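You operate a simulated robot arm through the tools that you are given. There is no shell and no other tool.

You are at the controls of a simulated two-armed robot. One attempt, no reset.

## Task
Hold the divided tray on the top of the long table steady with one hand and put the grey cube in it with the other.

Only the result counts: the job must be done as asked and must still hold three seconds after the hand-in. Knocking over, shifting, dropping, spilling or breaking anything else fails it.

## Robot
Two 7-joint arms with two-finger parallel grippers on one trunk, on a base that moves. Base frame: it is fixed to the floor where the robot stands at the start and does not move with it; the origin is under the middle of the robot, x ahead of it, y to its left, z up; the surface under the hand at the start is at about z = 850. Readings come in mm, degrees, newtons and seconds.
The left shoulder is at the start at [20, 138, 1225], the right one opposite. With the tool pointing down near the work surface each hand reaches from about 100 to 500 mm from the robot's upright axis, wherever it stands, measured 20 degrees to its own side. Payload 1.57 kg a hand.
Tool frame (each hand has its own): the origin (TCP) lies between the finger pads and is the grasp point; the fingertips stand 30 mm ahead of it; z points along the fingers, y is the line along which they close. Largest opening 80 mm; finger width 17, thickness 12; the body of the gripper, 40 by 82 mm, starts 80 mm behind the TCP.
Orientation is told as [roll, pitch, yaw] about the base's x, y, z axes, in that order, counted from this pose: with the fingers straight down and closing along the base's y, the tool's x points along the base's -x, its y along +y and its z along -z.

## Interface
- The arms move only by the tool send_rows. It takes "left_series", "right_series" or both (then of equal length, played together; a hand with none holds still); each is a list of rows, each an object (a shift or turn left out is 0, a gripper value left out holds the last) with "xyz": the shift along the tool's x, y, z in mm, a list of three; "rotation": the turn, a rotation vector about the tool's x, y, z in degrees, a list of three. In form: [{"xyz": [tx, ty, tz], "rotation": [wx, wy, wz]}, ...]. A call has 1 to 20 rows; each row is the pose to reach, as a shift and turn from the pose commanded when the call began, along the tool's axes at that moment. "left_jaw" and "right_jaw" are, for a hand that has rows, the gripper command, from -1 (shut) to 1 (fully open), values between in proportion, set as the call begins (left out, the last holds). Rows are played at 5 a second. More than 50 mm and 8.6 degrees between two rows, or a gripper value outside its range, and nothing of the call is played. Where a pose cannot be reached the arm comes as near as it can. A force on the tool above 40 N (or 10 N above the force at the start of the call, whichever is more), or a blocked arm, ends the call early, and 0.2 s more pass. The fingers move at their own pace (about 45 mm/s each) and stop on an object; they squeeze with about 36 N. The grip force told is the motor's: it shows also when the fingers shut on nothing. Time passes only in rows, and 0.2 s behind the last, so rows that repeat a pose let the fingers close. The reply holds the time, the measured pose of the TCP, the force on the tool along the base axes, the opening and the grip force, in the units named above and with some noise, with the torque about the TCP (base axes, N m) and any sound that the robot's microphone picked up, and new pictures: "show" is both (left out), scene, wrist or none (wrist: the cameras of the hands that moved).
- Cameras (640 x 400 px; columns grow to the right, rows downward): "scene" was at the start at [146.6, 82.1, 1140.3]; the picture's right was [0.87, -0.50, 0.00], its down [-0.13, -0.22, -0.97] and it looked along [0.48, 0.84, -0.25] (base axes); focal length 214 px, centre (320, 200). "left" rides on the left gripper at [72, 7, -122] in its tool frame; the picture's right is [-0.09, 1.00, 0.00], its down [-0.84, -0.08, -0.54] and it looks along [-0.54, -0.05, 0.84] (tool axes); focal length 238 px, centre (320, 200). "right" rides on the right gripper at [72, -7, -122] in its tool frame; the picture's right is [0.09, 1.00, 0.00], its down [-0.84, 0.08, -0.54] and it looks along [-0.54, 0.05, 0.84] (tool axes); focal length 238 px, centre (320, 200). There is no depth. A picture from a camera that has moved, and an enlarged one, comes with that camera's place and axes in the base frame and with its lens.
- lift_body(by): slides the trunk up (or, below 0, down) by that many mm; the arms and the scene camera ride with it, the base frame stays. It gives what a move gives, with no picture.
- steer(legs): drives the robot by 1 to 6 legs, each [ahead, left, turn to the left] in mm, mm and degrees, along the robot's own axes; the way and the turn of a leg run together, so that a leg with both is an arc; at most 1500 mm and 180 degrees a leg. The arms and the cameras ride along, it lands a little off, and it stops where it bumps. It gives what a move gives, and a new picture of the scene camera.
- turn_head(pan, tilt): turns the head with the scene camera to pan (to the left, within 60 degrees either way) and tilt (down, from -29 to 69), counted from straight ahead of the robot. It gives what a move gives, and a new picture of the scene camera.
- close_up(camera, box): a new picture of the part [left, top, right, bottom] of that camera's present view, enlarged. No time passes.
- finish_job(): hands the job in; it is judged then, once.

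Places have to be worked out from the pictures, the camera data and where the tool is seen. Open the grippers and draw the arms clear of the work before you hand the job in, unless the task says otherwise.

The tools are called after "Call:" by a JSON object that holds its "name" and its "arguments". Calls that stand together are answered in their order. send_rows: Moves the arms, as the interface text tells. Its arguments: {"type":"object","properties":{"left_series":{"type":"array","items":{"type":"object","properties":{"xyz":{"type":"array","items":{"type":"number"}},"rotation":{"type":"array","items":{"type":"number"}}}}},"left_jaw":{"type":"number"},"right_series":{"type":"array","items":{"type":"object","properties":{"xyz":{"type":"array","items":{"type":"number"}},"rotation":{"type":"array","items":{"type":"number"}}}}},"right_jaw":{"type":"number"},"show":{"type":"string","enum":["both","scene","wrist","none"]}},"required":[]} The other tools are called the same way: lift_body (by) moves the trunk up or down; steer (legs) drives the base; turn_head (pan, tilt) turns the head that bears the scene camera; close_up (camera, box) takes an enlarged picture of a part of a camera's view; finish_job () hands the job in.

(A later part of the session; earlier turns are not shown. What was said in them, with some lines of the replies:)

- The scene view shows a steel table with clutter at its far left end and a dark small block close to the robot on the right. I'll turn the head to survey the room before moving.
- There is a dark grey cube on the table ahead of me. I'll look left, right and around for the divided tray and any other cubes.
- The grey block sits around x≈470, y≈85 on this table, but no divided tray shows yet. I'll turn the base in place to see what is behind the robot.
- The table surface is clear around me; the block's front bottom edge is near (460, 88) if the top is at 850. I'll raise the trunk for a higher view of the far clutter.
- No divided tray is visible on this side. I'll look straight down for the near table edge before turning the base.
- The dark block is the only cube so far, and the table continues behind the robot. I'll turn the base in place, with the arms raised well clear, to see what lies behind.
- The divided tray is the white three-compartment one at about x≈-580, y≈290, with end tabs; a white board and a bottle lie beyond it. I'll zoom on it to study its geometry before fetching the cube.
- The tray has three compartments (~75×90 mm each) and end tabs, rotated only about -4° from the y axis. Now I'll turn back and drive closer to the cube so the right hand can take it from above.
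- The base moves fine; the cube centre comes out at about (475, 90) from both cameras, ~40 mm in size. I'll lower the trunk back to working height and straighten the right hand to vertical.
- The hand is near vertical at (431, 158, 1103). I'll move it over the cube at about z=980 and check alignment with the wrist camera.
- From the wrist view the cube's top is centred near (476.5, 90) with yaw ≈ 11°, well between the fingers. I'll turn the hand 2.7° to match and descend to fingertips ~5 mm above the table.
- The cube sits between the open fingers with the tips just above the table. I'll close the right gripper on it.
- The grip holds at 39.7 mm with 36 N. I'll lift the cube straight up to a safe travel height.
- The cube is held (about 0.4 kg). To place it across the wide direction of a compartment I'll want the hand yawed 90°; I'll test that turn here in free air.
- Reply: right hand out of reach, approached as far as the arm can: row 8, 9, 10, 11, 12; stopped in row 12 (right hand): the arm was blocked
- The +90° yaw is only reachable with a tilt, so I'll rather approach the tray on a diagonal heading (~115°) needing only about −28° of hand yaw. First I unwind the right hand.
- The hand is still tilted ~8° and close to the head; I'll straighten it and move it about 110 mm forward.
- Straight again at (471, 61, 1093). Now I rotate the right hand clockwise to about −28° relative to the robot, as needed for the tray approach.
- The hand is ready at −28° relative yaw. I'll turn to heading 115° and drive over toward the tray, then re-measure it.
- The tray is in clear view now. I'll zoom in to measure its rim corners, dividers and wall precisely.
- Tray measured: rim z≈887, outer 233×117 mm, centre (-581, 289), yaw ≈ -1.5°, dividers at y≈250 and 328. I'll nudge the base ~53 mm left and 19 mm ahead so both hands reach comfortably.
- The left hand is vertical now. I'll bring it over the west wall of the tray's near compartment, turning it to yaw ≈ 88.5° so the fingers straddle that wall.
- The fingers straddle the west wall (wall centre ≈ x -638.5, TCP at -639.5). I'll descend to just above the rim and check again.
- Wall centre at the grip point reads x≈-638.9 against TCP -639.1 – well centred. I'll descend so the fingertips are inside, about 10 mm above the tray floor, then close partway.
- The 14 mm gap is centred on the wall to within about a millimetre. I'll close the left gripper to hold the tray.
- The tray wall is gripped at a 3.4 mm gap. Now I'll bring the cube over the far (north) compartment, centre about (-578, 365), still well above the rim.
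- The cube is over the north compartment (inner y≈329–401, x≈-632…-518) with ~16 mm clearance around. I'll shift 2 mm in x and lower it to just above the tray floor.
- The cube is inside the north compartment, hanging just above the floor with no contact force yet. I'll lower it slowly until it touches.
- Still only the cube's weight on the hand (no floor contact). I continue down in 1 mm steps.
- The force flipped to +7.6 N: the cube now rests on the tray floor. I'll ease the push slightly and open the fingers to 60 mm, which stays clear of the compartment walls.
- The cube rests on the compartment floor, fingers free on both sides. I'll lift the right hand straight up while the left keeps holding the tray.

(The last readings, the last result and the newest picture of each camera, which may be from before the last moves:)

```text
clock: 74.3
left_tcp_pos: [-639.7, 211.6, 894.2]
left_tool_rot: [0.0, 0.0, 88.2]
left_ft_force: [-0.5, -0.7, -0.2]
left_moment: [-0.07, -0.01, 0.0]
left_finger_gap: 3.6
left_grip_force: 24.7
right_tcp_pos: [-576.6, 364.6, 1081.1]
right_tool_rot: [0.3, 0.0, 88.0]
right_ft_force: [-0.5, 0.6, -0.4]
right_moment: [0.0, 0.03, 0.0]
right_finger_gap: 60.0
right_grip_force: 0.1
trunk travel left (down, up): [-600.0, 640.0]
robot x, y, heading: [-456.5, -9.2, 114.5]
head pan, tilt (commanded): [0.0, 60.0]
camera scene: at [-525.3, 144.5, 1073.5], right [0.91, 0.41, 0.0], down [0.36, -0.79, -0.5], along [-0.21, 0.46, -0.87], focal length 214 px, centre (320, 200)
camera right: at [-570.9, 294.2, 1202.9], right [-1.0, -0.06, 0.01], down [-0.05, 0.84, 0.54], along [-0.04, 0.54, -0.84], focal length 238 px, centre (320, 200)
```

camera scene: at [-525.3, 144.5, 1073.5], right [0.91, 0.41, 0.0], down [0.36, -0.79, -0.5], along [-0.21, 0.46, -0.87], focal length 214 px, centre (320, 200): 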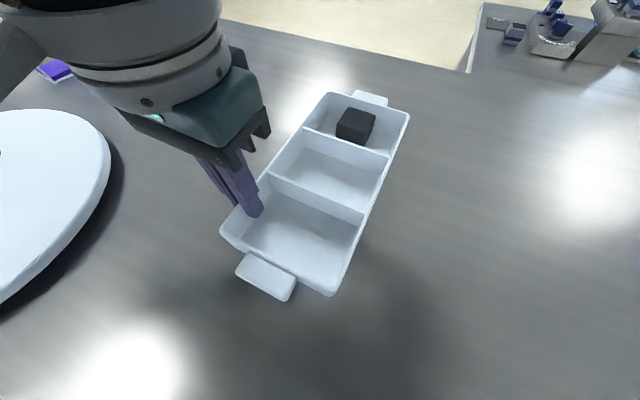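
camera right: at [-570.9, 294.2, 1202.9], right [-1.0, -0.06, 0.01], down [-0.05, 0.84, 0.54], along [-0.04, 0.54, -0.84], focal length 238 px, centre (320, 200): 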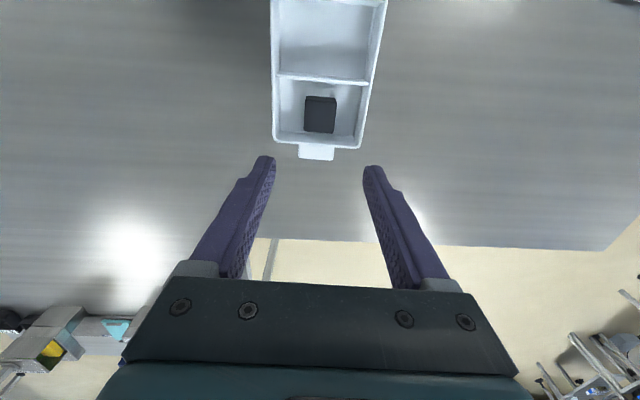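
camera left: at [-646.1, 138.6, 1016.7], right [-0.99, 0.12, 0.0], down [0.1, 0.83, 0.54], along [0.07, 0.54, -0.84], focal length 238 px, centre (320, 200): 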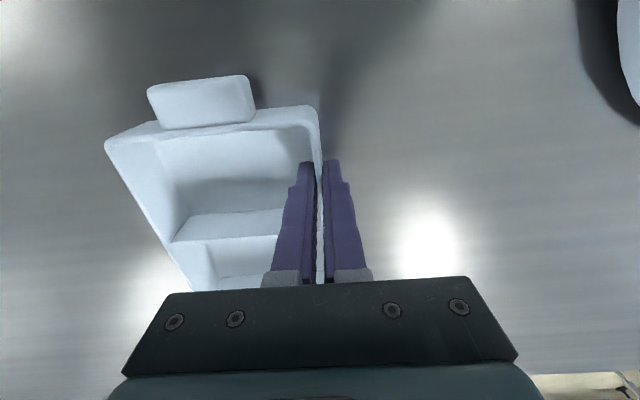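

The cube sits flat in the tray and the right hand is clear. Now I open the left gripper, then raise it straight up off the wall.

Call:
{"name": "send_rows", "arguments": {"left_series": [{"xyz": [0, 0, 0]}, {"xyz": [0, 0, 0]}, {"xyz": [0, 0, 0]}, {"xyz": [0, 0, 0]}], "left_jaw": 0.4, "show": "wrist"}}

Call:
{"name": "send_rows", "arguments": {"left_series": [{"xyz": [0, 0, -15]}, {"xyz": [0, 0, -40]}, {"xyz": [0, 0, -80]}, {"xyz": [0, 0, -120]}, {"xyz": [0, 0, -150]}, {"xyz": [0, 0, -150]}], "left_jaw": 0.4, "show": "both"}}

```text
clock: 75.3
left_tcp_pos: [-640.3, 211.2, 894.4]
left_tool_rot: [-0.1, 0.0, 88.2]
left_ft_force: [-0.4, -0.2, 0.8]
left_moment: [-0.02, 0.0, -0.01]
left_finger_gap: 56.1
left_grip_force: 0.1
right_tcp_pos: [-575.1, 365.6, 1080.0]
right_tool_rot: [0.3, 0.0, 88.0]
right_ft_force: [0.2, 0.9, -1.0]
right_moment: [-0.04, 0.02, 0.0]
right_finger_gap: 59.9
right_grip_force: 0.1
trunk travel left (down, up): [-600.0, 640.0]
robot x, y, heading: [-455.3, -9.5, 114.4]
head pan, tilt (commanded): [0.0, 60.0]
camera left: at [-646.1, 138.8, 1016.7], right [-0.99, 0.12, 0.0], down [0.1, 0.83, 0.54], along [0.07, 0.54, -0.84], focal length 238 px, centre (320, 200)
```

left: 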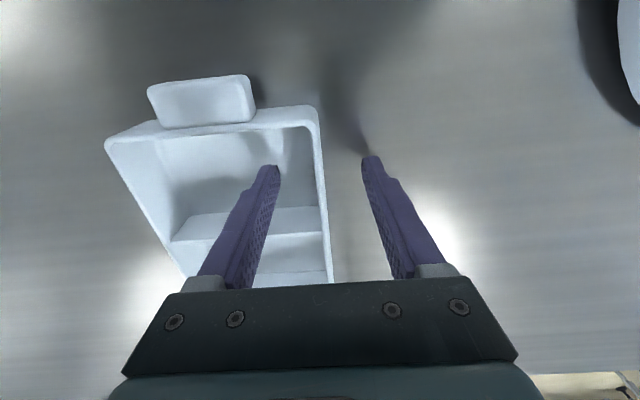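

```text
clock: 76.7
left_tcp_pos: [-639.7, 209.9, 1045.4]
left_tool_rot: [0.0, 0.0, 88.2]
left_ft_force: [0.5, 0.5, 0.3]
left_moment: [-0.02, -0.02, 0.02]
left_finger_gap: 55.8
left_grip_force: 0.0
right_tcp_pos: [-576.4, 365.6, 1080.5]
right_tool_rot: [0.4, -0.1, 88.0]
right_ft_force: [0.4, -0.3, 0.2]
right_moment: [0.0, 0.01, -0.01]
right_finger_gap: 60.0
right_grip_force: 0.1
trunk travel left (down, up): [-600.0, 640.0]
robot x, y, heading: [-452.9, -8.1, 114.6]
head pan, tilt (commanded): [0.0, 60.0]
camera scene: at [-525.3, 144.5, 1073.5], right [0.91, 0.41, 0.0], down [0.36, -0.79, -0.5], along [-0.21, 0.46, -0.87], focal length 214 px, centre (320, 200)
camera left: at [-646.4, 138.6, 1167.3], right [-0.99, 0.12, 0.0], down [0.1, 0.83, 0.54], along [0.07, 0.54, -0.84], focal length 238 px, centre (320, 200)
```

scene: 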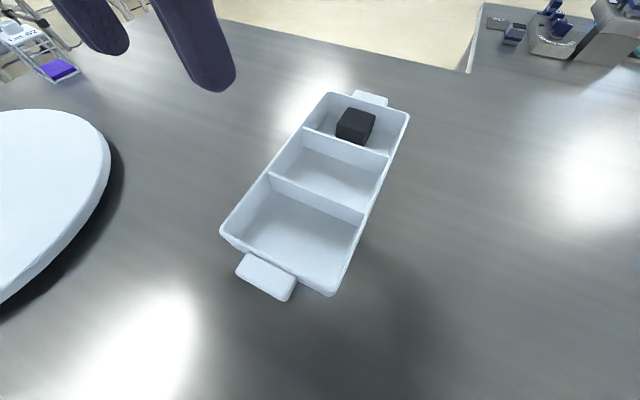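
left: 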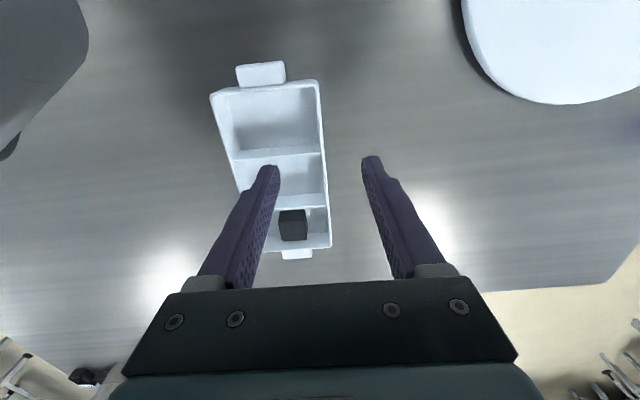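

The cube is in the tray, the tray sits undisturbed, and both hands are above it. I'll raise the trunk to draw both arms well clear and open the grippers fully.

Call:
{"name": "lift_body", "arguments": {"by": 250}}

Call:
{"name": "send_rows", "arguments": {"left_series": [{"xyz": [0, 0, 0]}, {"xyz": [0, 0, 0]}, {"xyz": [0, 0, 0]}], "right_series": [{"xyz": [0, 0, 0]}, {"xyz": [0, 0, 0]}, {"xyz": [0, 0, 0]}], "left_jaw": 1, "right_jaw": 1, "show": "both"}}

```text
clock: 79.3
left_tcp_pos: [-639.0, 210.2, 1294.6]
left_tool_rot: [-0.1, 0.1, 88.2]
left_ft_force: [-0.4, -0.1, -0.1]
left_moment: [0.01, -0.02, 0.01]
left_finger_gap: 56.2
left_grip_force: 0.0
right_tcp_pos: [-576.5, 365.8, 1329.9]
right_tool_rot: [0.3, -0.1, 87.9]
right_ft_force: [0.2, -0.4, 0.5]
right_moment: [0.01, -0.01, -0.02]
right_finger_gap: 60.0
right_grip_force: 0.0
trunk travel left (down, up): [-850.0, 390.0]
robot x, y, heading: [-460.2, -9.3, 114.3]
head pan, tilt (commanded): [0.0, 60.0]
```

```text
clock: 80.1
left_tcp_pos: [-640.0, 210.9, 1294.8]
left_tool_rot: [0.0, 0.0, 88.2]
left_ft_force: [0.6, -0.2, -0.9]
left_moment: [0.02, 0.01, -0.03]
left_finger_gap: 80.1
left_grip_force: 0.1
right_tcp_pos: [-575.2, 365.2, 1329.5]
right_tool_rot: [0.4, -0.1, 88.0]
right_ft_force: [-0.6, 1.0, 0.7]
right_moment: [-0.05, 0.02, 0.0]
right_finger_gap: 79.9
right_grip_force: 0.0
trunk travel left (down, up): [-850.0, 390.0]
robot x, y, heading: [-455.3, -9.3, 114.4]
head pan, tilt (commanded): [0.0, 60.0]
camera scene: at [-525.3, 144.5, 1323.5], right [0.91, 0.41, 0.0], down [0.36, -0.79, -0.5], along [-0.21, 0.46, -0.87], focal length 214 px, centre (320, 200)
camera right: at [-570.8, 294.3, 1452.4], right [-1.0, -0.06, 0.01], down [-0.05, 0.84, 0.54], along [-0.04, 0.54, -0.84], focal length 238 px, centre (320, 200)
camera left: at [-646.5, 138.6, 1417.0], right [-0.99, 0.12, 0.0], down [0.1, 0.83, 0.54], along [0.07, 0.54, -0.84], focal length 238 px, centre (320, 200)
```

scene: 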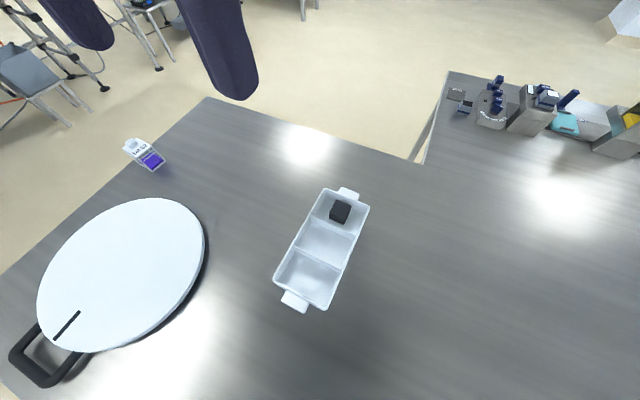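
right: 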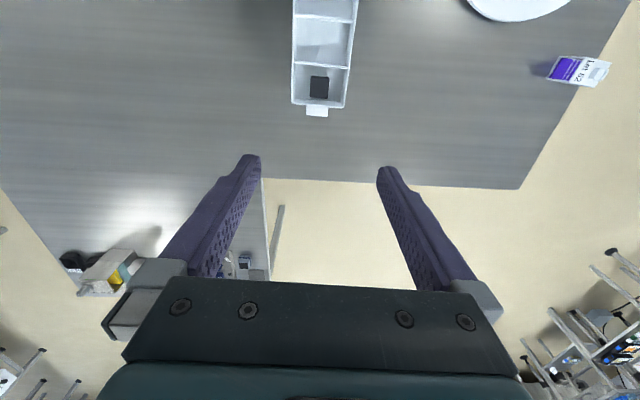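
left: 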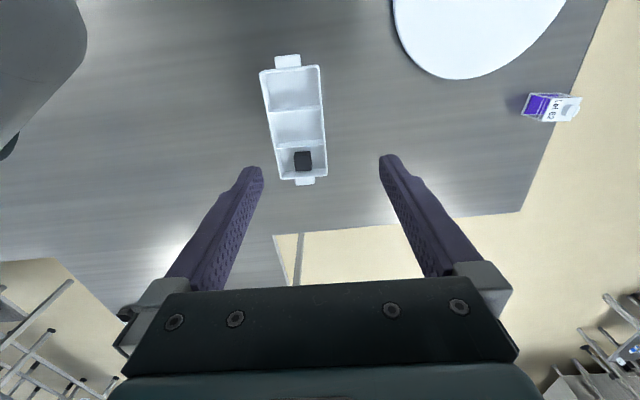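

The cube lies in the tray's far compartment, the board and bottle are untouched, and both open grippers are about 400 mm above the work. I'm handing the job in.

Call:
{"name": "finish_job", "arguments": {}}

```text
The job is handed in.
```

The grey cube is in the far (north) compartment of the divided tray, and I've handed the job in. The hand-in gave no verdict.

- **Cube:** I took the only cube I could see, a dark charcoal one about 40 mm on a side, to be the grey cube. The right hand lowered it until it touched the tray floor and then released it. It stayed in place when the fingers lifted away.
- **Tray:** The left hand gripped the tray's wall the whole time the cube was being placed. Closing that grip moved the tray by about 2 mm. I saw no further movement.
- **Surroundings:** The white board and the bottle were untouched. Both grippers were open and raised about 400 mm above the work when I handed in.
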